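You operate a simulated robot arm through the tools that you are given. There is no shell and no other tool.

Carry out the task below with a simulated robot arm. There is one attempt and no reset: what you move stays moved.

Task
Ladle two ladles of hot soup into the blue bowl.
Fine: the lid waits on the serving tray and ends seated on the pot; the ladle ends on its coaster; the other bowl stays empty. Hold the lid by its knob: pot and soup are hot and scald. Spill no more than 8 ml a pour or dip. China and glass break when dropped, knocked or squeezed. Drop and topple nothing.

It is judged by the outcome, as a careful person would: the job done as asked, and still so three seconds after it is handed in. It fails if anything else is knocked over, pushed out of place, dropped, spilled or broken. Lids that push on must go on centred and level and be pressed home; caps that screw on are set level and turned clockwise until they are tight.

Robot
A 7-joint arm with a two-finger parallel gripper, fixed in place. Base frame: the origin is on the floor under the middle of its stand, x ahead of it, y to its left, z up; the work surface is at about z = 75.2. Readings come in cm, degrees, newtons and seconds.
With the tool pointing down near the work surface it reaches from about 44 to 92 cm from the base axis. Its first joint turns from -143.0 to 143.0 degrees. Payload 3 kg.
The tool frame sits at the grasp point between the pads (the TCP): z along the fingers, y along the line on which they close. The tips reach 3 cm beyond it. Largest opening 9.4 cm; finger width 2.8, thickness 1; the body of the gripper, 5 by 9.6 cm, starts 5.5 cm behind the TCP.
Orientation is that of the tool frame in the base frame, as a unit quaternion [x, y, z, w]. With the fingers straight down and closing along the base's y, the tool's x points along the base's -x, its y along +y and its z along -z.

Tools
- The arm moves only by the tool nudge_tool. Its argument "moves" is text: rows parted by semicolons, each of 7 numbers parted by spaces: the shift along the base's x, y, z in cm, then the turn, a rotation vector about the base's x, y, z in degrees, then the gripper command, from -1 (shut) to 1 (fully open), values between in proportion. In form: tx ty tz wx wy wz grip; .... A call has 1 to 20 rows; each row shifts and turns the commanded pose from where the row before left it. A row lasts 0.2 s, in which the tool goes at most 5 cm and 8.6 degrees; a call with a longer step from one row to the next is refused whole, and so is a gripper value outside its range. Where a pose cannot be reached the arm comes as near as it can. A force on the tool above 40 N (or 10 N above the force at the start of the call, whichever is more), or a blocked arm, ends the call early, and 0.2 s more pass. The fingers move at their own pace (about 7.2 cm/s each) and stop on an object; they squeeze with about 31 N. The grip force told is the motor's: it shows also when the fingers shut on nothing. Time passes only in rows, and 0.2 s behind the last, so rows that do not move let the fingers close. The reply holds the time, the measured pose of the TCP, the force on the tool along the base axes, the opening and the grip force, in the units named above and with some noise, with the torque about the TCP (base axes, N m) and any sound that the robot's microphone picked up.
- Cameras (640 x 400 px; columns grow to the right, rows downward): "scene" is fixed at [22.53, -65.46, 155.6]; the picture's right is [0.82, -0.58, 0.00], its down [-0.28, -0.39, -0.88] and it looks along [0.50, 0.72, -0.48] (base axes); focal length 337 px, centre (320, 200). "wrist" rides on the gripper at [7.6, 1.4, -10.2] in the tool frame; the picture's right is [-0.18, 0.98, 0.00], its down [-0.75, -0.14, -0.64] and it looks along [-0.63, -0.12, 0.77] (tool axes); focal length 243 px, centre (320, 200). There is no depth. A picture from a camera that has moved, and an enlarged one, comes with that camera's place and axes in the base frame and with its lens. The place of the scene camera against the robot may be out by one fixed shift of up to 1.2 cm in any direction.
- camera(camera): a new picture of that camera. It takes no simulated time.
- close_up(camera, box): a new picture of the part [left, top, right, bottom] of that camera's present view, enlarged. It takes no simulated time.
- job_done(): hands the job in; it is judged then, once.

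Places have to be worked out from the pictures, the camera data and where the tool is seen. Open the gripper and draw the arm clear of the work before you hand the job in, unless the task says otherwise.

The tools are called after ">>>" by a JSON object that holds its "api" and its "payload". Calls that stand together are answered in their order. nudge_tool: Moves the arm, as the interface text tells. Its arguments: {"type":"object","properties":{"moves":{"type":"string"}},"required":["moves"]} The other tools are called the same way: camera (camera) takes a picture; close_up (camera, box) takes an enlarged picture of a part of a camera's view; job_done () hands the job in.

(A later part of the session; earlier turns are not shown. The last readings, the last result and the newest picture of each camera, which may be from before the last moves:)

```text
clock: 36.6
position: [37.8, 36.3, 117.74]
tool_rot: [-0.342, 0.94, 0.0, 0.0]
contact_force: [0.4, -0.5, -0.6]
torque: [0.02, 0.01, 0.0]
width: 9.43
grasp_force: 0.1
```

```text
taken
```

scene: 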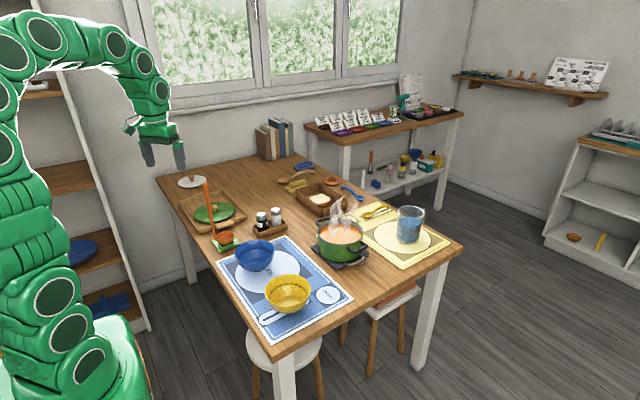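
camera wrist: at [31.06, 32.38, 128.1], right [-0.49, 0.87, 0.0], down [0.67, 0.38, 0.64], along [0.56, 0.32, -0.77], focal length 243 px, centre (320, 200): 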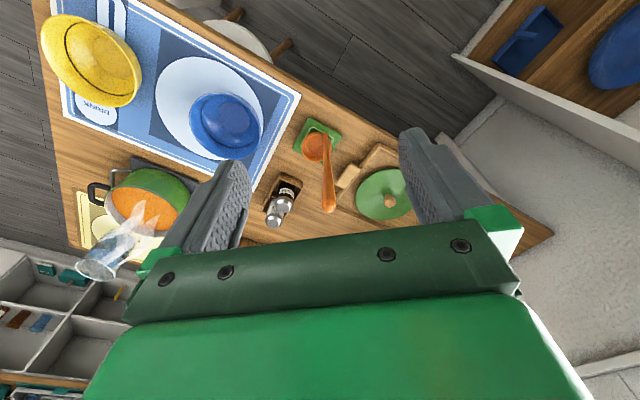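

The ladle is now in full view of the wrist camera. I zoom in to measure its handle and bowl, and the blue bowl.

>>> {"api": "close_up", "payload": {"camera": "wrist", "box": [270, 100, 400, 230]}}

>>> {"api": "close_up", "payload": {"camera": "wrist", "box": [20, 0, 300, 180]}}

>>> {"api": "close_up", "payload": {"camera": "wrist", "box": [70, 140, 250, 290]}}

```text
3.08 times, centred on (335, 165) of wrist
camera zoom: at [31.06, 32.38, 128.1], right [-0.49, 0.87, 0.0], down [0.67, 0.38, 0.64], along [0.56, 0.32, -0.77], focal length 746 px, centre (274, 308)
```

zoom: 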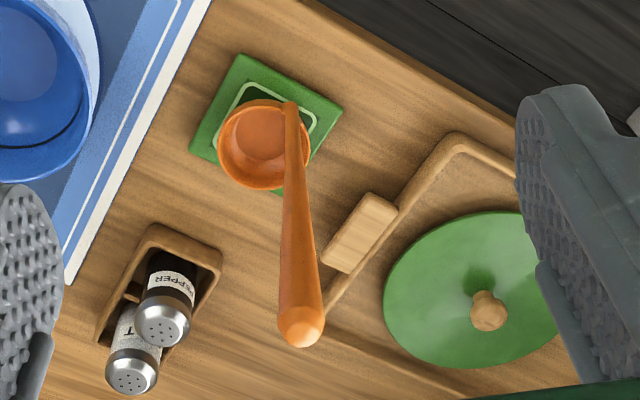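

```text
2.22 times, centred on (160, 90) of wrist
camera zoom: at [31.06, 32.38, 128.1], right [-0.49, 0.87, 0.0], down [0.67, 0.38, 0.64], along [0.56, 0.32, -0.77], focal length 539 px, centre (676, 444)
```

zoom: 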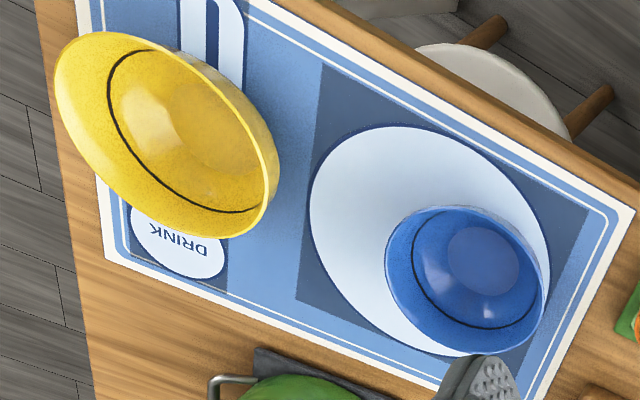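

```text
2.67 times, centred on (160, 215) of wrist
camera zoom: at [31.06, 32.38, 128.1], right [-0.49, 0.87, 0.0], down [0.67, 0.38, 0.64], along [0.56, 0.32, -0.77], focal length 647 px, centre (747, 160)
```

zoom: 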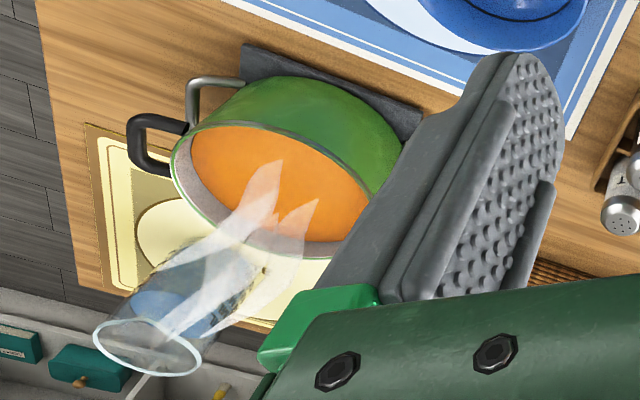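

Combining both cameras, the ladle handle is vertical at about (50.1, 44.6) with its top at z≈102.4. The ladle bowl centre is at about (53.5, 44.3) with its rim at z≈80. The blue bowl is at (57.3, 26.0) with its rim at z≈81.7. I want to grip the handle with the fingers horizontal, so I first test that tilt in free space here.

>>> {"api": "nudge_tool", "payload": {"moves": "0.26 0.05 0 4.82 -5.745 0 1; 0.26 0.05 0 4.82 -5.745 0 1; 0.26 0.05 0 4.82 -5.745 0 1; 0.26 0.05 0 4.82 -5.745 0 1; 0.26 0.05 0 4.82 -5.745 0 1; 0.26 0.05 0 4.82 -5.745 0 1; 0.26 0.05 0 4.82 -5.745 0 1; 0.26 0.05 0 4.82 -5.745 0 1; 0 0 0 0 0 0 1; 0 0 0 0 0 0 1"}}

>>> {"api": "camera", "payload": {"camera": "scene"}}

>>> {"api": "camera", "payload": {"camera": "wrist"}}

```text
clock: 38.8
position: [39.97, 36.57, 117.86]
tool_rot: [-0.297, 0.814, 0.171, 0.47]
contact_force: [1.0, 0.0, 0.0]
torque: [-0.01, 0.01, -0.01]
width: 9.4
grasp_force: 0.0
```

```text
taken
```

scene: 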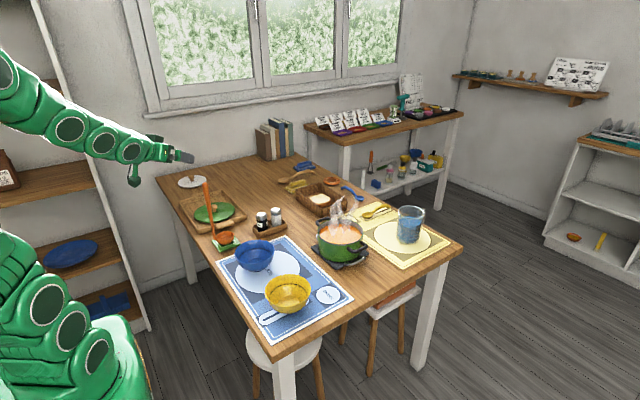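

```text
taken
camera wrist: at [29.3, 29.59, 116.58], right [-0.56, 0.81, 0.16], down [-0.05, -0.22, 0.97], along [0.83, 0.54, 0.16], focal length 243 px, centre (320, 200)
```

wrist: 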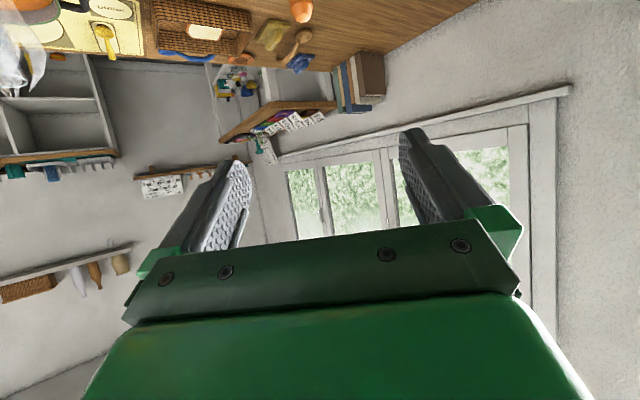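

The 60° tilt works easily. I go on to 90° (fingers horizontal) and start lowering.

>>> {"api": "nudge_tool", "payload": {"moves": "0.2 0.1 0 4.82 -5.745 0 1; 0.2 0.1 0 4.82 -5.745 0 1; 0.2 0.1 0 4.82 -5.745 0 1; 0.2 0.1 0 4.82 -5.745 0 1; 0 0 -1.5 0 0 0 1; 0 0 -1.5 0 0 0 1; 0 0 -1.5 0 0 0 1; 0 0 -1.5 0 0 0 1; 0 0 -1.5 0 0 0 1; 0 0 -1.5 0 0 0 1; 0 0 0 0 0 0 1; 0 0 0 0 0 0 1"}}

>>> {"api": "camera", "payload": {"camera": "scene"}}

>>> {"api": "camera", "payload": {"camera": "wrist"}}

```text
clock: 41.4
position: [40.34, 43.78, 125.16]
tool_rot: [-0.254, 0.712, 0.231, 0.613]
contact_force: [0.7, -0.2, 0.5]
torque: [-0.03, 0.01, 0.01]
width: 9.4
grasp_force: 0.0
out of reach, approached as far as the arm can: row 1, 2, 3, 4, 5, 6, 7, 8, 9, 10
```

```text
taken
```

scene: 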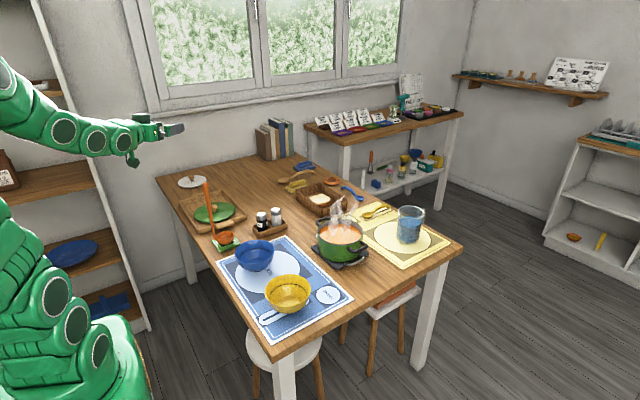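

```text
taken
camera wrist: at [30.81, 37.77, 119.07], right [-0.61, 0.77, 0.2], down [-0.31, -0.46, 0.83], along [0.73, 0.45, 0.51], focal length 243 px, centre (320, 200)
```

wrist: 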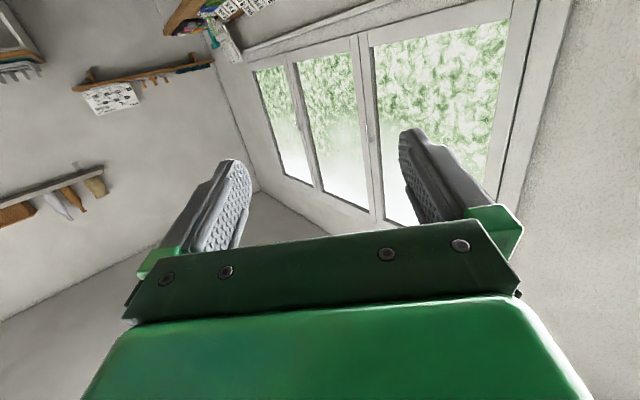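

Fully horizontal is out of reach this close in, so the arm stopped at about 82° and drifted. I will use a tilt near 55° instead and move towards a pre-grasp pose in front of the handle.

>>> {"api": "nudge_tool", "payload": {"moves": "0.54 -0.96 -2.6 -3.47 4.14 0 1; 0.54 -0.96 -2.6 -3.47 4.14 0 1; 0.54 -0.96 -2.6 -3.47 4.14 0 1; 0.54 -0.96 -2.6 -3.47 4.14 0 1; 0.54 -0.96 -2.6 -3.47 4.14 0 1; 0 0 0 0 0 0 1; 0 0 0 0 0 0 1"}}

>>> {"api": "camera", "payload": {"camera": "scene"}}

>>> {"api": "camera", "payload": {"camera": "wrist"}}

```text
clock: 43.0
position: [43.45, 39.19, 112.43]
tool_rot: [-0.303, 0.833, 0.157, 0.436]
contact_force: [-0.6, 0.1, 0.7]
torque: [-0.04, 0.04, -0.01]
width: 9.4
grasp_force: 0.1
```

```text
taken
```

scene: 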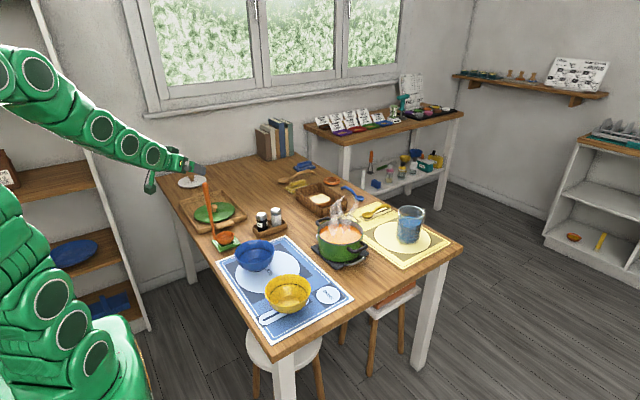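

```text
taken
camera wrist: at [32.68, 32.06, 112.09], right [-0.55, 0.82, 0.15], down [0.01, -0.17, 0.99], along [0.83, 0.54, 0.08], focal length 243 px, centre (320, 200)
```

wrist: 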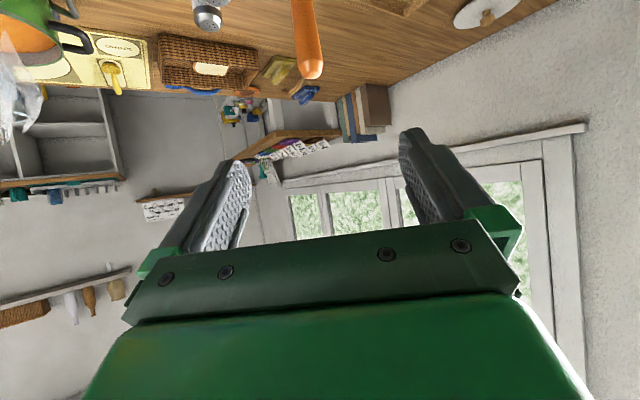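

The tilt is 55° and the arm is comfortable. I lower to the pre-grasp height just in front of the handle.

>>> {"api": "nudge_tool", "payload": {"moves": "0.1 0.05 -1.5 0 0 0 1; 0.1 0.05 -1.5 0 0 0 1; 0.1 0.05 -1.5 0 0 0 1; 0.1 0.05 -1.5 0 0 0 1; 0.1 0.05 -1.5 0 0 0 1; 0.1 0.05 -1.5 0 0 0 1; 0.1 0.05 -1.5 0 0 0 1; 0.1 0.05 -1.5 0 0 0 1; 0 0 0 0 0 0 1; 0 0 0 0 0 0 1"}}

>>> {"api": "camera", "payload": {"camera": "wrist"}}

>>> {"api": "close_up", "payload": {"camera": "scene", "box": [100, 130, 280, 260]}}

```text
clock: 45.2
position: [46.07, 42.01, 102.12]
tool_rot: [-0.304, 0.833, 0.158, 0.435]
contact_force: [0.0, -0.2, 0.3]
torque: [0.04, 0.02, 0.01]
width: 9.41
grasp_force: 0.0
out of reach, approached as far as the arm can: row 3, 4, 5, 6, 7, 8
```

```text
taken
camera wrist: at [35.36, 34.76, 101.76], right [-0.55, 0.82, 0.15], down [0.02, -0.17, 0.99], along [0.84, 0.54, 0.08], focal length 243 px, centre (320, 200)
```

wrist: 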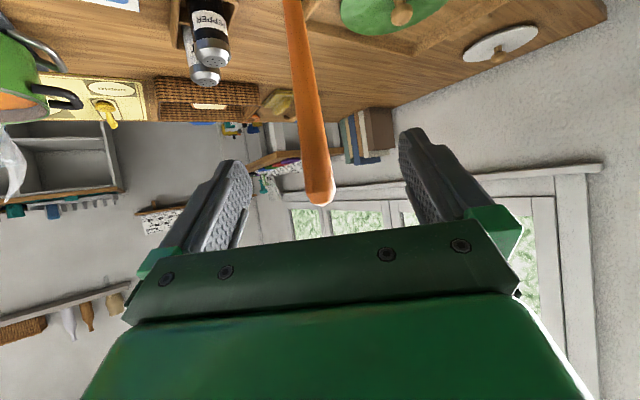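

```text
3.08 times, centred on (190, 195) of scene
camera zoom: at [22.53, -65.46, 155.6], right [0.82, -0.58, 0.0], down [-0.28, -0.39, -0.88], along [0.5, 0.72, -0.48], focal length 1038 px, centre (720, 215)
```

zoom: 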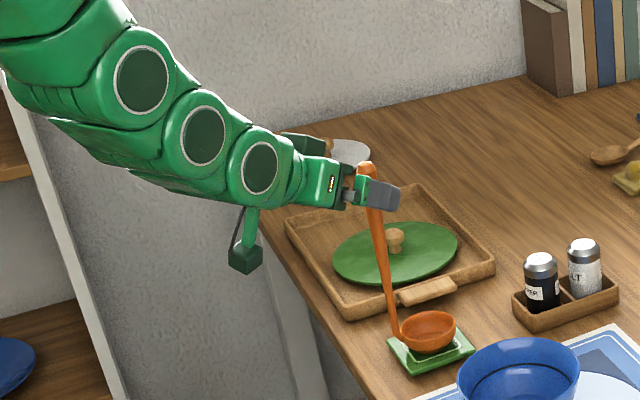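

The arm is at the edge of its inner reach here, with the handle about 4.8 cm ahead between the open fingers. I move forward and down toward the handle in small steps and watch for reach limits.

>>> {"api": "nudge_tool", "payload": {"moves": "0.6 0.4 -0.6 0 0 0 1; 0.6 0.4 -0.8 0 0 0 1; 0.6 0.4 -0.8 0 0 0 1; 0.6 0.4 -0.8 0 0 0 1; 0 0 0 0 0 0 1"}}

>>> {"api": "camera", "payload": {"camera": "wrist"}}

>>> {"api": "close_up", "payload": {"camera": "scene", "box": [140, 140, 260, 250]}}

```text
clock: 46.4
position: [48.61, 43.46, 99.12]
tool_rot: [-0.303, 0.833, 0.158, 0.436]
contact_force: [0.3, -0.5, 0.4]
torque: [0.01, 0.02, 0.06]
width: 9.39
grasp_force: 0.1
```

```text
taken
camera wrist: at [37.86, 36.33, 98.69], right [-0.55, 0.82, 0.15], down [0.01, -0.17, 0.99], along [0.83, 0.54, 0.08], focal length 243 px, centre (320, 200)
```

wrist: 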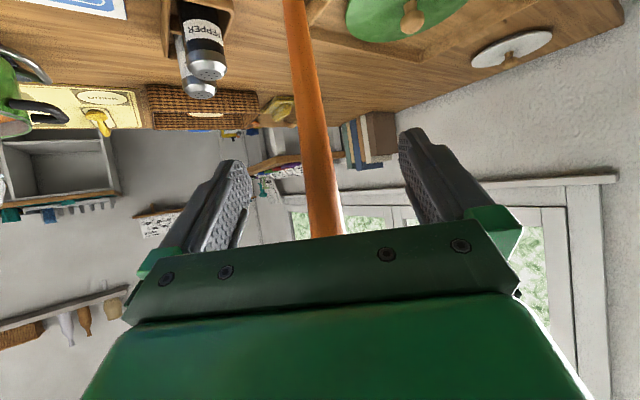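

```text
3.64 times, centred on (200, 195) of scene
camera zoom: at [22.53, -65.46, 155.6], right [0.82, -0.58, 0.0], down [-0.28, -0.39, -0.88], along [0.5, 0.72, -0.48], focal length 1226 px, centre (756, 218)
```

zoom: 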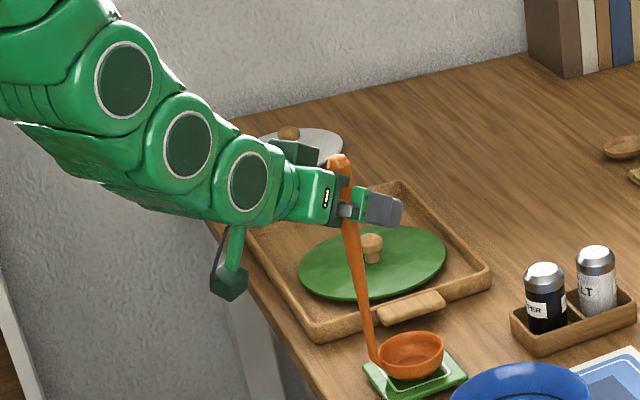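

The handle is within the finger gap, about 1.5 cm ahead of the TCP. I continue down and forward so the grip sits at z≈95.7.

>>> {"api": "nudge_tool", "payload": {"moves": "0.37 0.28 -0.85 0 0 0 1; 0.37 0.28 -0.85 0 0 0 1; 0.37 0.28 -0.85 0 0 0 1; 0.37 0.28 -0.85 0 0 0 1; 0 0 0 0 0 0 1; 0 0 0 0 0 0 1"}}

>>> {"api": "camera", "payload": {"camera": "wrist"}}

>>> {"api": "close_up", "payload": {"camera": "scene", "box": [140, 140, 260, 250]}}

```text
clock: 47.8
position: [49.96, 44.49, 95.63]
tool_rot: [-0.303, 0.832, 0.158, 0.437]
contact_force: [-0.8, 0.3, -1.6]
torque: [0.0, -0.01, 0.0]
width: 9.4
grasp_force: 0.1
```

```text
taken
camera wrist: at [39.33, 37.37, 95.32], right [-0.55, 0.82, 0.15], down [0.01, -0.17, 0.99], along [0.83, 0.54, 0.08], focal length 243 px, centre (320, 200)
```

wrist: 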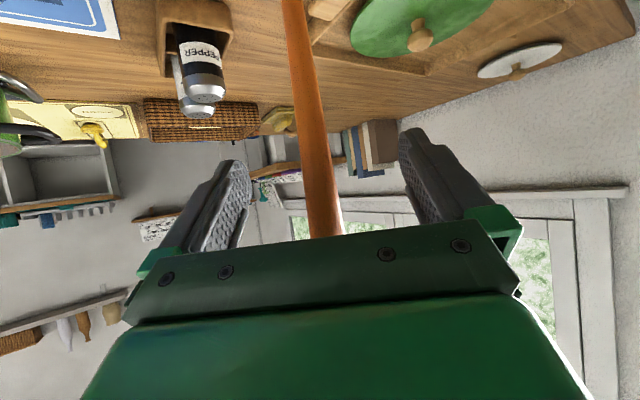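

```text
3.64 times, centred on (200, 195) of scene
camera zoom: at [22.53, -65.46, 155.6], right [0.82, -0.58, 0.0], down [-0.28, -0.39, -0.88], along [0.5, 0.72, -0.48], focal length 1226 px, centre (756, 218)
```

zoom: 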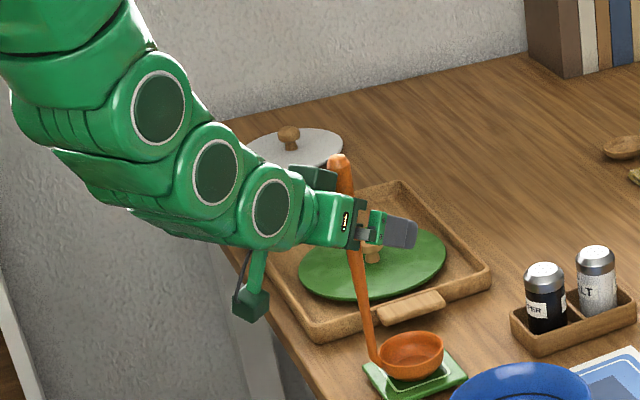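

The handle projects right at the TCP in both views. I close the fingers gradually to a narrow gap and check the centring before the final squeeze.

>>> {"api": "nudge_tool", "payload": {"moves": "0 0 0 0 0 0 0.5; 0 0 0 0 0 0 0.1; 0 0 0 0 0 0 -0.2; 0 0 0 0 0 0 -0.3; 0 0 0 0 0 0 -0.3"}}

>>> {"api": "close_up", "payload": {"camera": "wrist", "box": [230, 100, 420, 240]}}

>>> {"api": "close_up", "payload": {"camera": "scene", "box": [170, 170, 250, 250]}}

```text
clock: 49.0
position: [50.04, 44.52, 95.76]
tool_rot: [-0.302, 0.832, 0.158, 0.437]
contact_force: [-0.2, -0.2, -0.9]
torque: [0.01, 0.03, 0.0]
width: 3.27
grasp_force: 0.0
```

```text
2.86 times, centred on (325, 170) of wrist
camera zoom: at [39.33, 37.37, 95.33], right [-0.55, 0.82, 0.15], down [0.01, -0.17, 0.98], along [0.83, 0.54, 0.08], focal length 693 px, centre (306, 286)
```

zoom: 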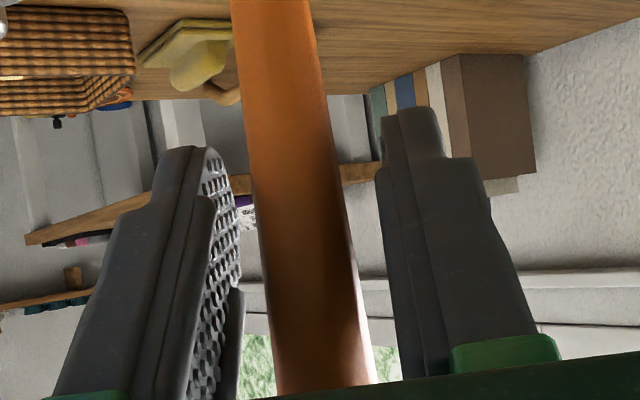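

```text
5.00 times, centred on (210, 210) of scene
camera zoom: at [22.53, -65.46, 155.6], right [0.82, -0.58, 0.0], down [-0.28, -0.39, -0.88], along [0.5, 0.72, -0.48], focal length 1686 px, centre (870, 150)
```

zoom: 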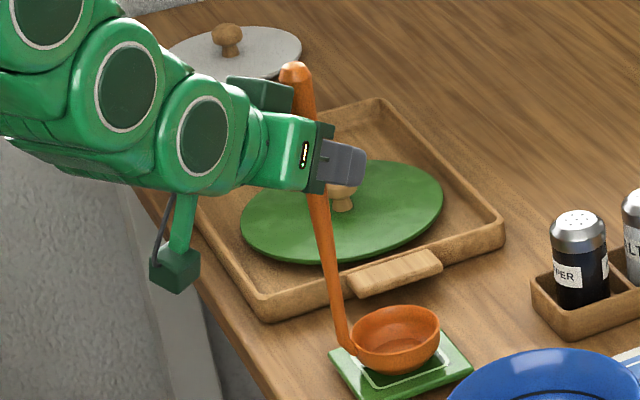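

The handle is centred between the pads. I now squeeze it.

>>> {"api": "nudge_tool", "payload": {"moves": "0 0 0 0 0 0 -0.5; 0 0 0 0 0 0 -0.7; 0 0 0 0 0 0 -1; 0 0 0 0 0 0 -1; 0 0 0 0 0 0 -1"}}

>>> {"api": "close_up", "payload": {"camera": "wrist", "box": [230, 100, 420, 240]}}

>>> {"api": "close_up", "payload": {"camera": "scene", "box": [170, 170, 250, 250]}}

```text
clock: 50.2
position: [50.13, 44.39, 95.81]
tool_rot: [-0.303, 0.832, 0.159, 0.437]
contact_force: [-0.4, 0.3, 0.4]
torque: [-0.03, 0.01, 0.02]
width: 2.52
grasp_force: 31.3
```

```text
2.86 times, centred on (325, 170) of wrist
camera zoom: at [39.33, 37.37, 95.33], right [-0.55, 0.82, 0.15], down [0.01, -0.17, 0.99], along [0.83, 0.54, 0.08], focal length 693 px, centre (306, 286)
```

zoom: 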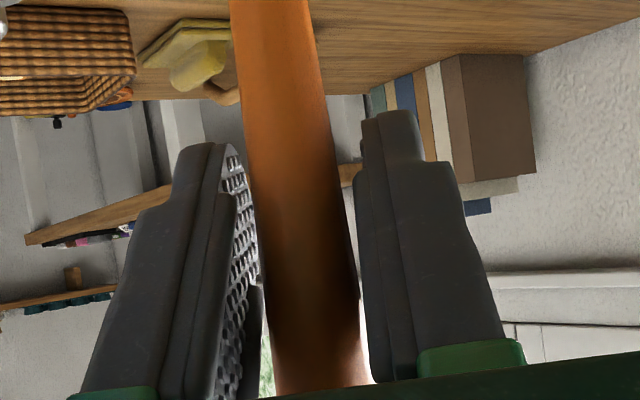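

```text
5.00 times, centred on (210, 210) of scene
camera zoom: at [22.53, -65.46, 155.6], right [0.82, -0.58, 0.0], down [-0.28, -0.39, -0.88], along [0.5, 0.72, -0.48], focal length 1686 px, centre (870, 150)
```

zoom: 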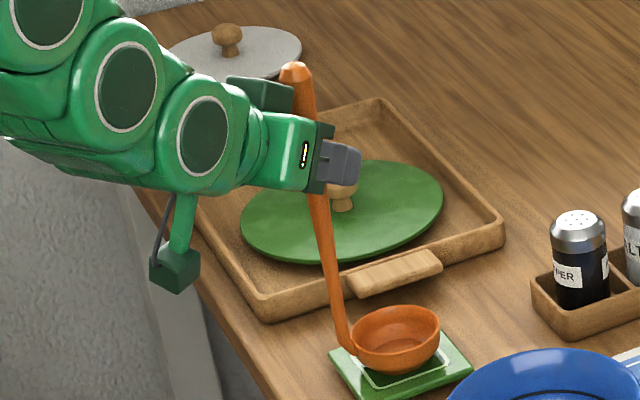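

The handle is gripped (31 N at width 2.52). The on-coaster pose is TCP (50.13, 44.39, 95.81), which I note for the return. I lift slowly and check that the ladle follows.

>>> {"api": "nudge_tool", "payload": {"moves": "0 0 0.3 0 0 0 -1; 0 0 0.4 0 0 0 -1; 0 0 0.5 0 0 0 -1; 0 0 0.6 0 0 0 -1; 0 0 0.6 0 0 0 -1; 0 0 0.6 0 0 0 -1; 0 0 0 0 0 0 -1"}}

>>> {"api": "close_up", "payload": {"camera": "scene", "box": [170, 170, 250, 250]}}

>>> {"api": "camera", "payload": {"camera": "wrist"}}

```text
clock: 51.8
position: [50.0, 44.62, 98.68]
tool_rot: [-0.302, 0.832, 0.158, 0.437]
contact_force: [1.4, 0.0, -0.7]
torque: [-0.03, 0.04, 0.02]
width: 2.51
grasp_force: 31.0
```

```text
5.00 times, centred on (210, 210) of scene
camera zoom: at [22.53, -65.46, 155.6], right [0.82, -0.58, 0.0], down [-0.28, -0.39, -0.88], along [0.5, 0.72, -0.48], focal length 1686 px, centre (870, 150)
```

zoom: 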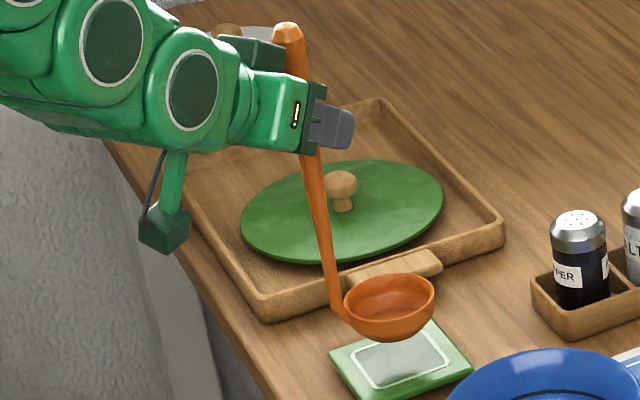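

```text
taken
camera wrist: at [39.3, 37.45, 98.31], right [-0.55, 0.82, 0.15], down [0.01, -0.17, 0.98], along [0.83, 0.54, 0.08], focal length 243 px, centre (320, 200)
```

wrist: 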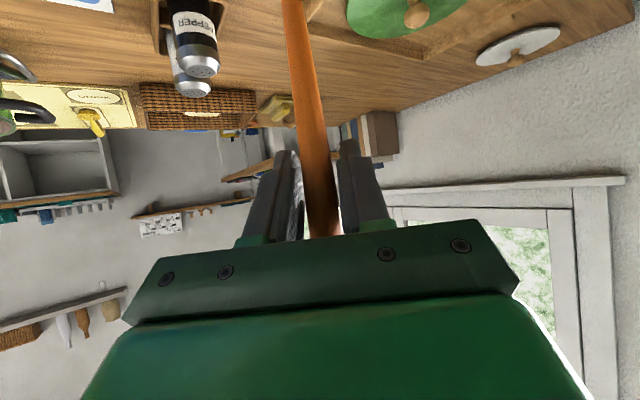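

The ladle hangs level and firmly in the grip. I raise it well above the other objects and swing it at constant radius toward the pot's side.

>>> {"api": "nudge_tool", "payload": {"moves": "0 0 1.2 0 0 0 -1; 0 0 2 0 0 0 -1; 0 0 2 0 0 0 -1; 0 0 2 0 0 0 -1; 0 0 2 0 0 0 -1; 0 0 2 0 0 0 -1; 0 0 0.8 0 0 0 -1; 2.26 -2.68 0 0 0 -3 -1; 2.12 -2.79 0 0 0 -3 -1; 1.97 -2.9 0 0 0 -3 -1; 1.82 -3 0 0 0 -3 -1; 1.66 -3.1 0 0 0 -3 -1; 1.49 -3.17 0 0 0 -3 -1; 1.32 -3.25 0 0 0 -3 -1; 1.16 -3.31 0 0 0 -3 -1; 0.98 -3.37 0 0 0 -3 -1; 0.8 -3.41 0 0 0 -3 -1; 0 0 0 0 0 0 -1"}}

>>> {"api": "camera", "payload": {"camera": "scene"}}

>>> {"api": "camera", "payload": {"camera": "wrist"}}

```text
clock: 55.6
position: [65.35, 13.43, 110.69]
tool_rot: [-0.076, 0.883, 0.039, 0.463]
contact_force: [-0.4, -0.8, -0.7]
torque: [0.0, 0.01, 0.0]
width: 2.55
grasp_force: 31.0
```

```text
taken
```

scene: 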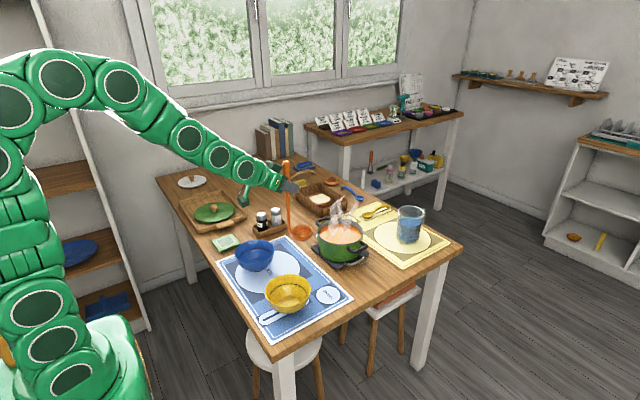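

```text
taken
camera wrist: at [52.55, 12.62, 110.28], right [-0.07, 0.99, 0.15], down [-0.07, -0.16, 0.99], along [1.0, 0.05, 0.08], focal length 243 px, centre (320, 200)
```

wrist: 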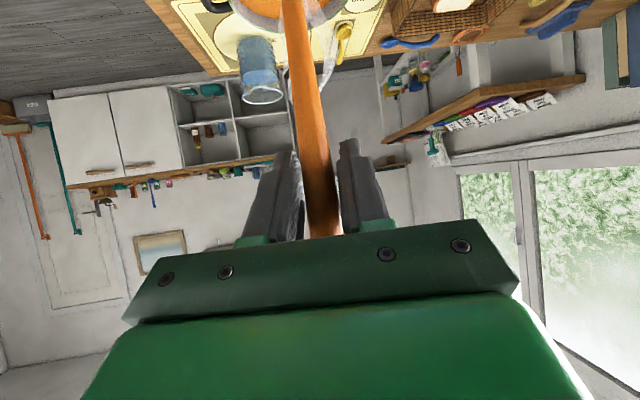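

The ladle bottom is at about z=91. I extend outward over the pot, aiming the handle at (82.5, 17.5) so the ladle bowl is near the pot's middle.

>>> {"api": "nudge_tool", "payload": {"moves": "1.5 0.35 0 0 0 0 -1; 2 0.48 0 0 0 0 -1; 2 0.48 0 0 0 0 -1; 2 0.48 0 0 0 0 -1; 2 0.48 0 0 0 0 -1; 2 0.48 0 0 0 0 -1; 2 0.48 0 0 0 0 -1; 2 0.48 0 0 0 0 -1; 1.65 0.4 0 0 0 0 -1; 0 0 0 0 0 0 -1; 0 0 0 0 0 0 -1"}}

>>> {"api": "camera", "payload": {"camera": "scene"}}

>>> {"api": "close_up", "payload": {"camera": "scene", "box": [290, 160, 390, 280]}}

>>> {"api": "camera", "payload": {"camera": "wrist"}}

```text
clock: 58.0
position: [82.76, 17.52, 110.58]
tool_rot: [-0.076, 0.883, 0.039, 0.462]
contact_force: [0.1, 0.7, -1.1]
torque: [0.01, 0.03, -0.06]
width: 2.52
grasp_force: 31.1
```

```text
taken
```

scene: 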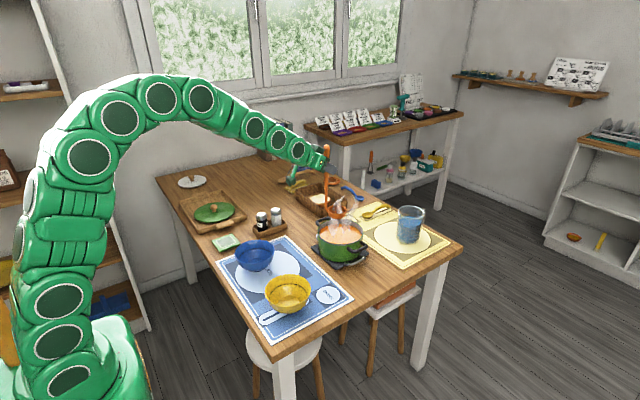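

```text
3.33 times, centred on (340, 220) of scene
camera zoom: at [22.53, -65.46, 155.6], right [0.82, -0.58, 0.0], down [-0.28, -0.39, -0.88], along [0.5, 0.72, -0.48], focal length 1124 px, centre (253, 133)
```

zoom: 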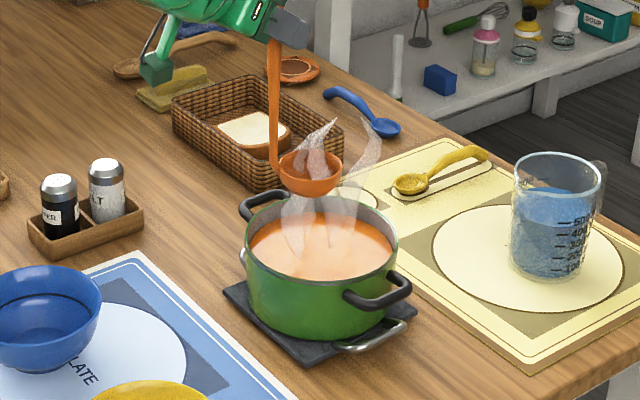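

```text
taken
camera wrist: at [69.95, 16.77, 110.2], right [-0.07, 0.99, 0.15], down [-0.07, -0.16, 0.99], along [1.0, 0.05, 0.08], focal length 243 px, centre (320, 200)
```

wrist: 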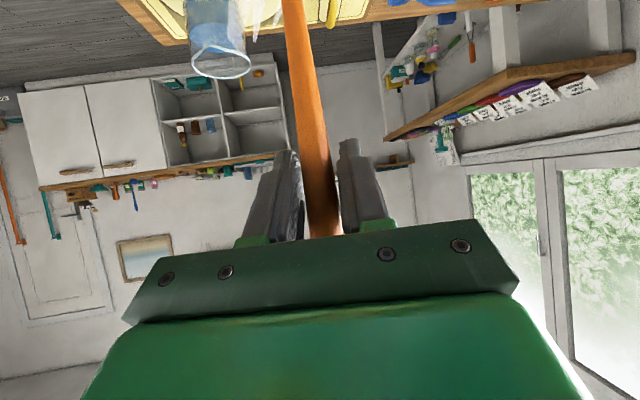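

The ladle bowl is over the pot opening, with its rim at about z=94 and the soup surface near z=82. I lower it straight down slowly.

>>> {"api": "nudge_tool", "payload": {"moves": "0 0 -0.6 0 0 0 -1; 0 0 -1 0 0 0 -1; 0 0 -1 0 0 0 -1; 0 0 -1 0 0 0 -1; 0 0 -1 0 0 0 -1; 0 0 -1 0 0 0 -1; 0 0 -1 0 0 0 -1; 0 0 -0.8 0 0 0 -1; 0 0 0 0 0 0 -1"}}

>>> {"api": "close_up", "payload": {"camera": "scene", "box": [300, 190, 380, 275]}}

```text
clock: 60.0
position: [82.77, 17.75, 103.19]
tool_rot: [-0.077, 0.882, 0.04, 0.463]
contact_force: [0.5, -0.1, -0.9]
torque: [-0.01, 0.0, -0.01]
width: 2.52
grasp_force: 31.1
```

```text
4.71 times, centred on (340, 232) of scene
camera zoom: at [22.53, -65.46, 155.6], right [0.82, -0.58, 0.0], down [-0.28, -0.39, -0.88], along [0.5, 0.72, -0.48], focal length 1587 px, centre (226, 47)
```

zoom: 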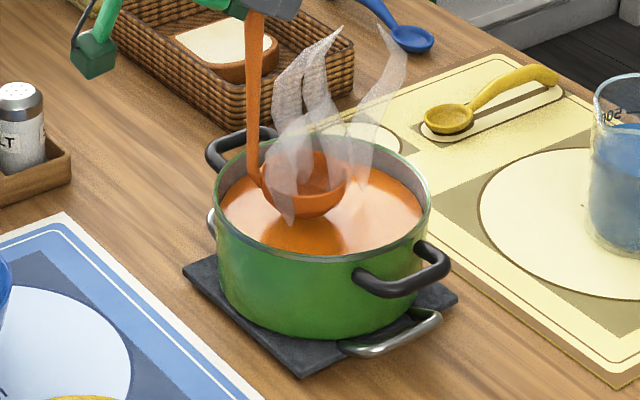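

The ladle bowl is just above the soup and well clear of the pot wall. I lower it into the soup gently.

>>> {"api": "nudge_tool", "payload": {"moves": "0 0 -0.5 0 0 0 -1; 0 0 -0.6 0 0 0 -1; 0 0 -0.6 0 0 0 -1; 0 0 -0.6 0 0 0 -1; 0 0 -0.6 0 0 0 -1; 0 0 -0.6 0 0 0 -1; 0 0 -0.5 0 0 0 -1; 0 0 -0.4 0 0 0 -1; 0 0 0 0 0 0 -1"}}

>>> {"api": "close_up", "payload": {"camera": "scene", "box": [300, 190, 380, 275]}}

```text
clock: 62.0
position: [82.75, 17.6, 98.95]
tool_rot: [-0.076, 0.883, 0.039, 0.462]
contact_force: [-0.3, 0.9, -1.2]
torque: [0.02, 0.05, -0.02]
width: 2.54
grasp_force: 31.0
```

```text
4.71 times, centred on (340, 232) of scene
camera zoom: at [22.53, -65.46, 155.6], right [0.82, -0.58, 0.0], down [-0.28, -0.39, -0.88], along [0.5, 0.72, -0.48], focal length 1587 px, centre (226, 47)
```

zoom: 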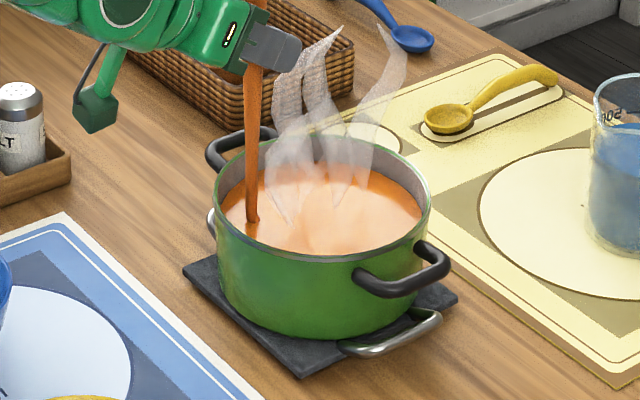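

The ladle bowl is fully submerged and touches nothing. I let it fill for a moment, then lift slowly and evenly.

>>> {"api": "nudge_tool", "payload": {"moves": "0 0 -0.2 0 0 0 -1; 0 0 0 0 0 0 -1; 0 0 0 0 0 0 -1; 0 0 0 0 0 0 -1; 0 0 0.15 0 0 0 -1; 0 0 0.25 0 0 0 -1; 0 0 0.3 0 0 0 -1; 0 0 0.3 0 0 0 -1; 0 0 0.3 0 0 0 -1; 0 0 0.3 0 0 0 -1; 0 0 0.3 0 0 0 -1; 0 0 0.3 0 0 0 -1; 0 0 0.3 0 0 0 -1; 0 0 0.3 0 0 0 -1; 0 0 0.4 0 0 0 -1; 0 0 0.4 0 0 0 -1; 0 0 0.3 0 0 0 -1; 0 0 0.15 0 0 0 -1; 0 0 0 0 0 0 -1"}}

>>> {"api": "close_up", "payload": {"camera": "scene", "box": [300, 190, 380, 275]}}

```text
clock: 66.0
position: [82.75, 17.75, 102.62]
tool_rot: [-0.077, 0.883, 0.04, 0.462]
contact_force: [0.5, 0.3, -1.7]
torque: [0.0, 0.03, 0.02]
width: 2.54
grasp_force: 31.7
```

```text
4.71 times, centred on (340, 232) of scene
camera zoom: at [22.53, -65.46, 155.6], right [0.82, -0.58, 0.0], down [-0.28, -0.39, -0.88], along [0.5, 0.72, -0.48], focal length 1587 px, centre (226, 47)
```

zoom: 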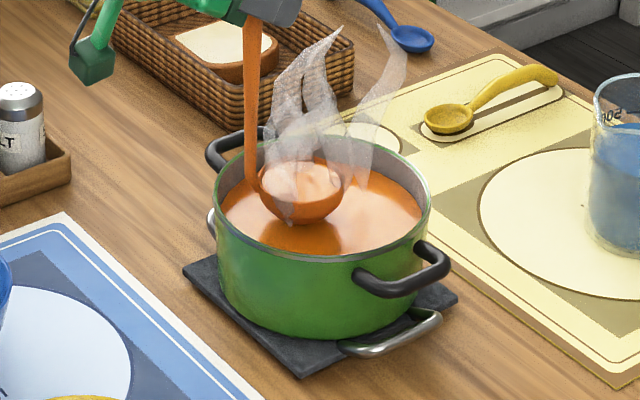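

The ladle is full of soup and level. I lift it clear of the pot with gentle ramps.

>>> {"api": "nudge_tool", "payload": {"moves": "0 0 0.2 0 0 0 -1; 0 0 0.4 0 0 0 -1; 0 0 0.6 0 0 0 -1; 0 0 0.8 0 0 0 -1; 0 0 0.8 0 0 0 -1; 0 0 0.8 0 0 0 -1; 0 0 0.8 0 0 0 -1; 0 0 0.8 0 0 0 -1; 0 0 0.8 0 0 0 -1; 0 0 0.8 0 0 0 -1; 0 0 0.6 0 0 0 -1; 0 0 0.4 0 0 0 -1; 0 0 0.2 0 0 0 -1; 0 0 0 0 0 0 -1; 0 0 0 0 0 0 -1"}}

>>> {"api": "close_up", "payload": {"camera": "scene", "box": [290, 160, 390, 280]}}

```text
clock: 69.2
position: [82.69, 17.78, 110.65]
tool_rot: [-0.077, 0.883, 0.04, 0.461]
contact_force: [0.2, 0.6, -1.1]
torque: [0.01, 0.04, 0.03]
width: 2.55
grasp_force: 31.3
```

```text
3.33 times, centred on (340, 220) of scene
camera zoom: at [22.53, -65.46, 155.6], right [0.82, -0.58, 0.0], down [-0.28, -0.39, -0.88], along [0.5, 0.72, -0.48], focal length 1124 px, centre (253, 133)
```

zoom: 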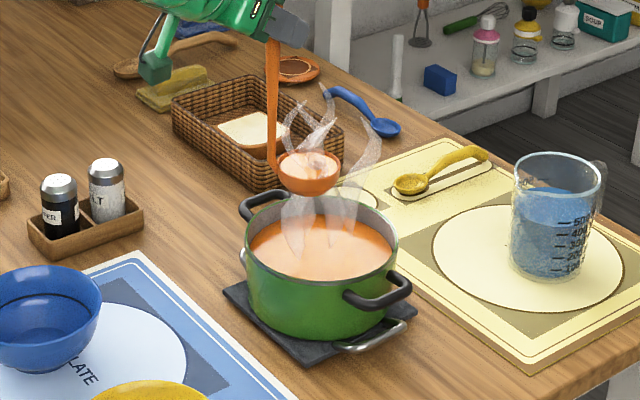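

The ladle is full and steady. I carry it toward the blue bowl slowly, turning the yaw gradually, first half of the way.

>>> {"api": "nudge_tool", "payload": {"moves": "-0.28 0.11 0 0 0 0.3 -1; -0.56 0.22 0 0 0 0.45 -1; -0.84 0.33 0 0 0 0.5 -1; -0.985 0.392 0 0 0 0.5 -1; -0.985 0.392 0 0 0 0.5 -1; -0.985 0.392 0 0 0 0.5 -1; -0.985 0.392 0 0 0 0.5 -1; -0.985 0.392 0 0 0 0.5 -1; -0.985 0.392 0 0 0 0.5 -1; -0.985 0.392 0 0 0 0.5 -1; -0.985 0.392 0 0 0 0.5 -1; -0.985 0.392 0 0 0 0.5 -1; -0.985 0.392 0 0 0 0.5 -1; -0.84 0.33 0 0 0 0.5 -1; -0.56 0.22 0 0 0 0.45 -1; -0.28 0.11 0 0 0 0.3 -1; 0 0 0 0 0 0 -1"}}

>>> {"api": "camera", "payload": {"camera": "scene"}}

```text
clock: 72.8
position: [69.61, 22.99, 110.74]
tool_rot: [-0.135, 0.875, 0.071, 0.459]
contact_force: [0.7, 0.6, -1.0]
torque: [0.02, 0.06, 0.03]
width: 2.56
grasp_force: 30.8
```

```text
taken
```

scene: 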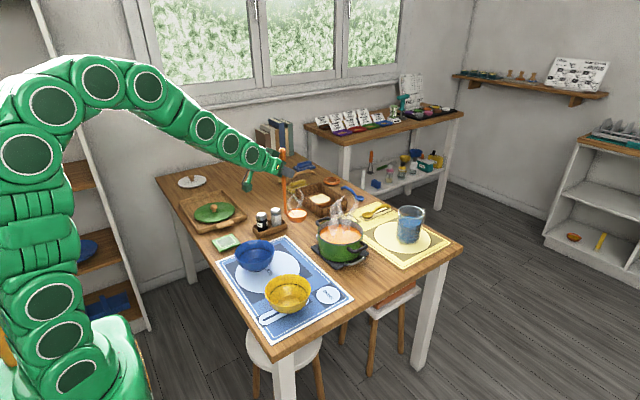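

All steady. I carry on with the second half toward the blue bowl.

>>> {"api": "nudge_tool", "payload": {"moves": "-0.28 0.11 0 0 0 0.3 -1; -0.56 0.22 0 0 0 0.45 -1; -0.84 0.34 0 0 0 0.5 -1; -0.985 0.4 0 0 0 0.5 -1; -0.985 0.4 0 0 0 0.5 -1; -0.985 0.4 0 0 0 0.5 -1; -0.985 0.4 0 0 0 0.5 -1; -0.985 0.4 0 0 0 0.5 -1; -0.985 0.4 0 0 0 0.5 -1; -0.985 0.4 0 0 0 0.5 -1; -0.985 0.4 0 0 0 0.5 -1; -0.985 0.4 0 0 0 0.5 -1; -0.985 0.4 0 0 0 0.5 -1; -0.84 0.34 0 0 0 0.5 -1; -0.56 0.22 0 0 0 0.45 -1; -0.28 0.11 0 0 0 0.3 -1; 0 0 0 0 0 0 -1"}}

>>> {"api": "camera", "payload": {"camera": "scene"}}

>>> {"api": "close_up", "payload": {"camera": "scene", "box": [200, 160, 320, 290]}}

>>> {"api": "camera", "payload": {"camera": "wrist"}}

```text
clock: 76.4
position: [56.34, 28.27, 110.64]
tool_rot: [-0.191, 0.865, 0.099, 0.454]
contact_force: [0.0, 1.2, -1.5]
torque: [-0.02, 0.03, -0.01]
width: 2.54
grasp_force: 30.9
```

```text
taken
```

scene: 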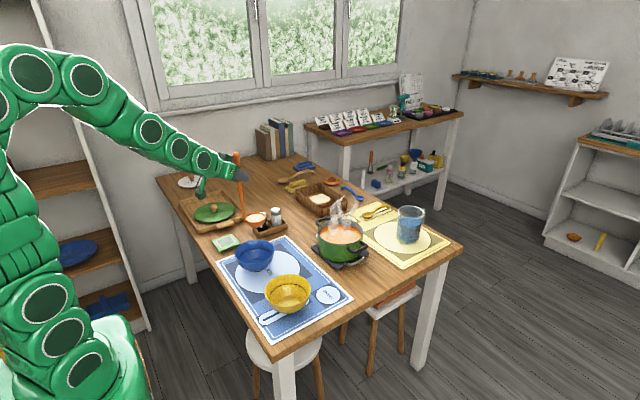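

```text
3.08 times, centred on (260, 225) of scene
camera zoom: at [22.53, -65.46, 155.6], right [0.82, -0.58, 0.0], down [-0.28, -0.39, -0.88], along [0.5, 0.72, -0.48], focal length 1038 px, centre (505, 123)
```

zoom: 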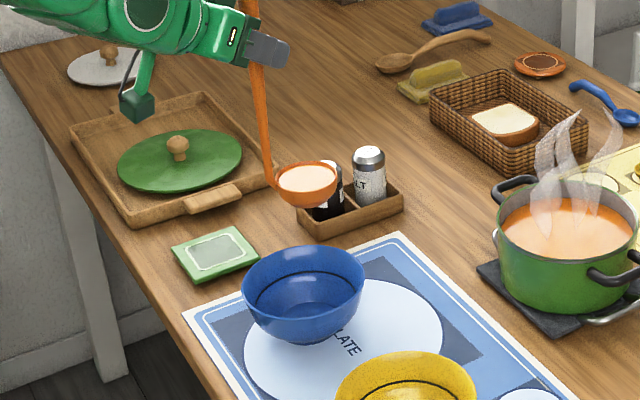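

```text
taken
camera wrist: at [44.26, 24.12, 110.32], right [-0.32, 0.94, 0.15], down [-0.03, -0.17, 0.99], along [0.95, 0.31, 0.08], focal length 243 px, centre (320, 200)
```

wrist: 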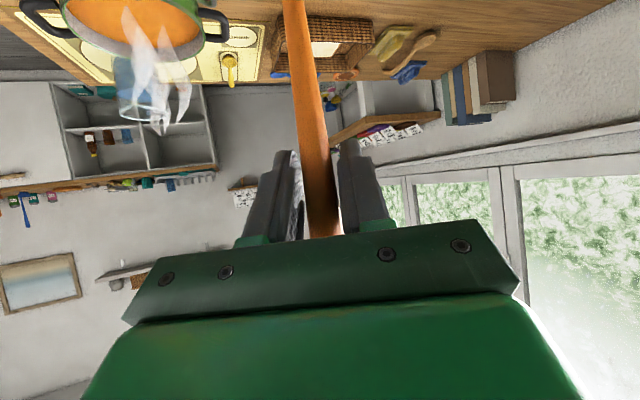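

The full ladle is level and its bowl is over the blue bowl, slightly outward of centre, as I want for the start of the pour. I lower it to a modest height above the bowl.

>>> {"api": "nudge_tool", "payload": {"moves": "0 0 -0.2 0 0 0 -1; 0 0 -0.4 0 0 0 -1; 0 0 -0.6 0 0 0 -1; 0 0 -0.7 0 0 0 -1; 0 0 -0.7 0 0 0 -1; 0 0 -0.7 0 0 0 -1; 0 0 -0.7 0 0 0 -1; 0 0 -0.7 0 0 0 -1; 0 0 -0.6 0 0 0 -1; 0 0 -0.4 0 0 0 -1; 0 0 -0.2 0 0 0 -1; 0 0 0 0 0 0 -1; 0 0 0 0 0 0 -1"}}

>>> {"api": "close_up", "payload": {"camera": "scene", "box": [200, 160, 320, 290]}}

```text
clock: 79.2
position: [56.44, 28.28, 104.84]
tool_rot: [-0.191, 0.865, 0.1, 0.454]
contact_force: [-0.3, -0.1, -1.6]
torque: [0.02, 0.05, 0.0]
width: 2.53
grasp_force: 30.8
```

```text
3.08 times, centred on (260, 225) of scene
camera zoom: at [22.53, -65.46, 155.6], right [0.82, -0.58, 0.0], down [-0.28, -0.39, -0.88], along [0.5, 0.72, -0.48], focal length 1038 px, centre (505, 123)
```

zoom: 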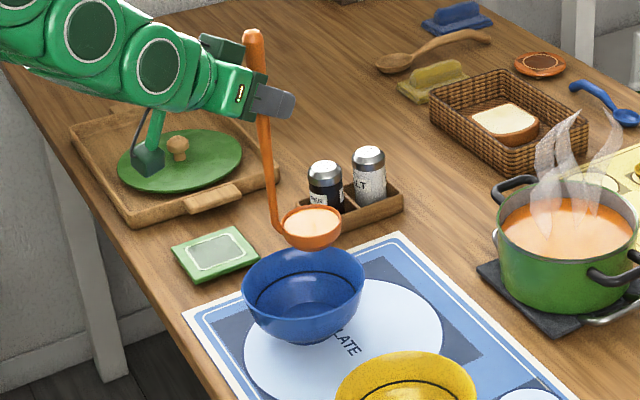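

The ladle bowl is correctly placed over the blue bowl, with its rim about 6 cm above the bowl's rim. I begin the pour by tilting the first 15° inward about the tangential axis and check how the arm follows.

>>> {"api": "nudge_tool", "payload": {"moves": "0 0 0 -1.045 2.271 0 -1; 0 0 0 -1.045 2.271 0 -1; 0 0 -0.12 -1.045 2.271 0 -1; 0 0 -0.12 -1.045 2.271 0 -1; 0 0 -0.14 -1.045 2.271 0 -1; 0 0 -0.14 -1.045 2.271 0 -1; 0 0 0 0 0 0 -1"}}

>>> {"api": "close_up", "payload": {"camera": "scene", "box": [200, 160, 320, 290]}}

```text
clock: 80.8
position: [56.38, 28.18, 104.34]
tool_rot: [-0.203, 0.917, 0.075, 0.336]
contact_force: [0.4, -0.3, -0.9]
torque: [0.03, 0.02, -0.03]
width: 2.52
grasp_force: 30.4
```

```text
3.08 times, centred on (260, 225) of scene
camera zoom: at [22.53, -65.46, 155.6], right [0.82, -0.58, 0.0], down [-0.28, -0.39, -0.88], along [0.5, 0.72, -0.48], focal length 1038 px, centre (505, 123)
```

zoom: 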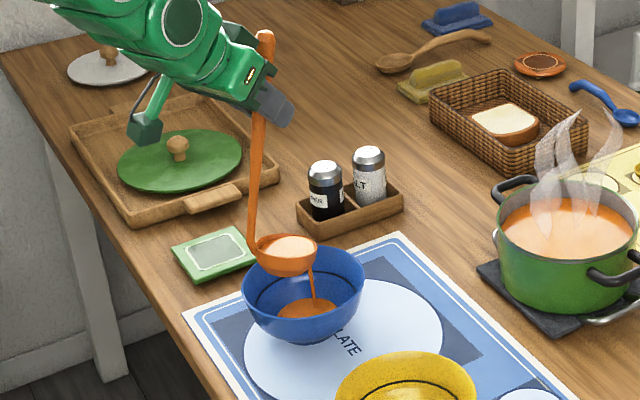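

The soup is streaming cleanly into the blue bowl. I keep tilting while moving the tool outward so the lip stays above the bowl's middle.

>>> {"api": "nudge_tool", "payload": {"moves": "0 0 -0.2 -1.045 2.271 0 -1; 0 0 -0.21 -1.045 2.271 0 -1; 0.545 0.251 -0.25 -1.045 2.271 0 -1; 0.545 0.251 -0.27 -1.045 2.271 0 -1; 0.68 0.314 -0.32 -1.045 2.271 0 -1; 0.68 0.314 -0.33 -1.045 2.271 0 -1; 0.655 0.3 -0.33 -1.045 2.271 0 -1; 0.655 0.3 -0.33 -1.045 2.271 0 -1; 0 0 0 0 0 0 -1"}}

>>> {"api": "close_up", "payload": {"camera": "scene", "box": [200, 160, 320, 290]}}

```text
clock: 82.8
position: [60.28, 29.88, 101.98]
tool_rot: [-0.211, 0.961, 0.04, 0.172]
contact_force: [0.4, 0.5, -1.0]
torque: [0.06, -0.07, 0.0]
width: 2.52
grasp_force: 30.9
```

```text
3.08 times, centred on (260, 225) of scene
camera zoom: at [22.53, -65.46, 155.6], right [0.82, -0.58, 0.0], down [-0.28, -0.39, -0.88], along [0.5, 0.72, -0.48], focal length 1038 px, centre (505, 123)
```

zoom: 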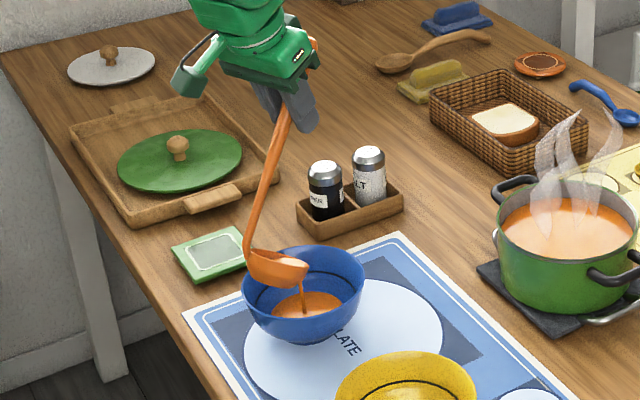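

The pour continues cleanly, with the stream landing in the middle of the bowl. I tilt on to about 60°, keeping the lip over the bowl.

>>> {"api": "nudge_tool", "payload": {"moves": "0.66 0.303 -0.34 -1.045 2.271 0 -1; 0.66 0.303 -0.34 -1.045 2.271 0 -1; 0.636 0.293 -0.39 -1.045 2.271 0 -1; 0.636 0.293 -0.39 -1.045 2.271 0 -1; 0.59 0.272 -0.445 -1.045 2.271 0 -1; 0.59 0.272 -0.445 -1.045 2.271 0 -1; 0.59 0.272 -0.49 -1.045 2.271 0 -1; 0.59 0.272 -0.49 -1.045 2.271 0 -1; 0.545 0.251 -0.535 -1.045 2.271 0 -1; 0.545 0.251 -0.535 -1.045 2.271 0 -1; 0 0 0 0 0 0 -1"}}

>>> {"api": "close_up", "payload": {"camera": "scene", "box": [200, 160, 320, 290]}}

```text
clock: 85.2
position: [66.27, 32.71, 97.72]
tool_rot: [-0.214, 0.976, -0.006, -0.039]
contact_force: [-0.1, 0.7, -0.9]
torque: [0.05, -0.06, -0.04]
width: 2.52
grasp_force: 30.8
```

```text
3.08 times, centred on (260, 225) of scene
camera zoom: at [22.53, -65.46, 155.6], right [0.82, -0.58, 0.0], down [-0.28, -0.39, -0.88], along [0.5, 0.72, -0.48], focal length 1038 px, centre (505, 123)
```

zoom: 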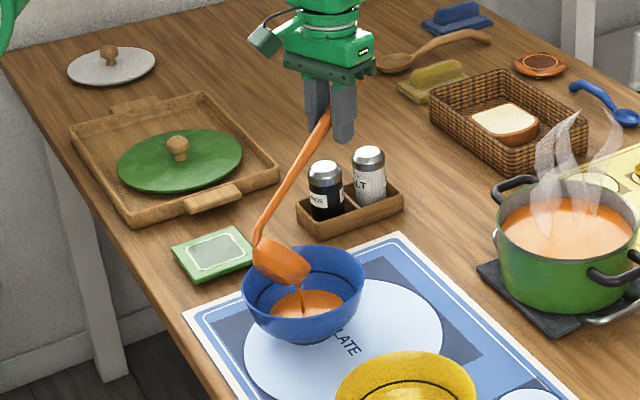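

A thin stream is still running at about 60°. I tilt on to about 80° and hold so the ladle drains.

>>> {"api": "nudge_tool", "payload": {"moves": "0.5 0.23 -0.57 -1.045 2.271 0 -1; 0.5 0.23 -0.57 -1.045 2.271 0 -1; 0.454 0.209 -0.61 -1.045 2.271 0 -1; 0.454 0.209 -0.61 -1.045 2.271 0 -1; 0.41 0.188 -0.64 -1.045 2.271 0 -1; 0.41 0.188 -0.64 -1.045 2.271 0 -1; 0.363 0.167 -0.6 -1.045 2.271 0 -1; 0.363 0.167 -0.6 -1.045 2.271 0 -1; 0 0 0 0 0 0 -1; 0 0 0 0 0 0 -1; 0 0 0 0 0 0 -1; 0 0 0 0 0 0 -1"}}

>>> {"api": "close_up", "payload": {"camera": "scene", "box": [200, 160, 320, 290]}}

>>> {"api": "camera", "payload": {"camera": "wrist"}}

```text
clock: 87.8
position: [69.34, 34.22, 93.49]
tool_rot: [-0.21, 0.959, -0.039, -0.186]
contact_force: [-0.8, 0.5, -0.3]
torque: [0.02, -0.08, -0.01]
width: 2.53
grasp_force: 31.6
out of reach, approached as far as the arm can: row 8
```

```text
3.08 times, centred on (260, 225) of scene
camera zoom: at [22.53, -65.46, 155.6], right [0.82, -0.58, 0.0], down [-0.28, -0.39, -0.88], along [0.5, 0.72, -0.48], focal length 1038 px, centre (505, 123)
```

zoom: 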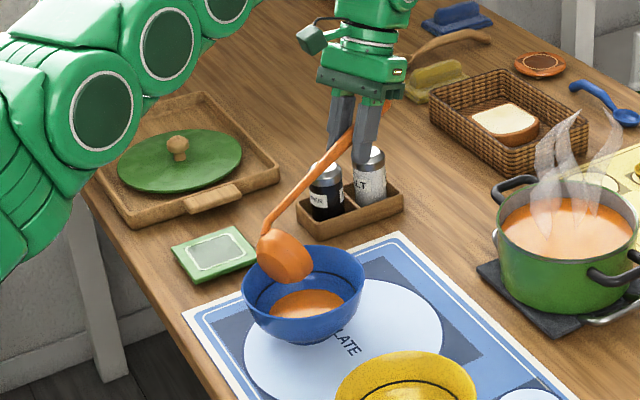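

```text
taken
camera wrist: at [65.86, 34.07, 105.78], right [-0.26, 0.96, -0.06], down [0.91, 0.26, 0.31], along [0.32, 0.02, -0.95], focal length 243 px, centre (320, 200)
```

wrist: 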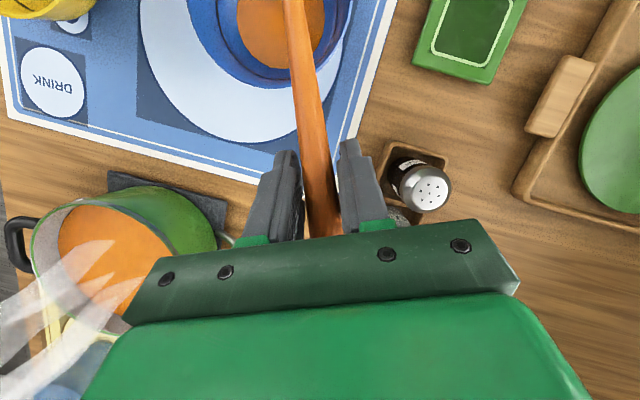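

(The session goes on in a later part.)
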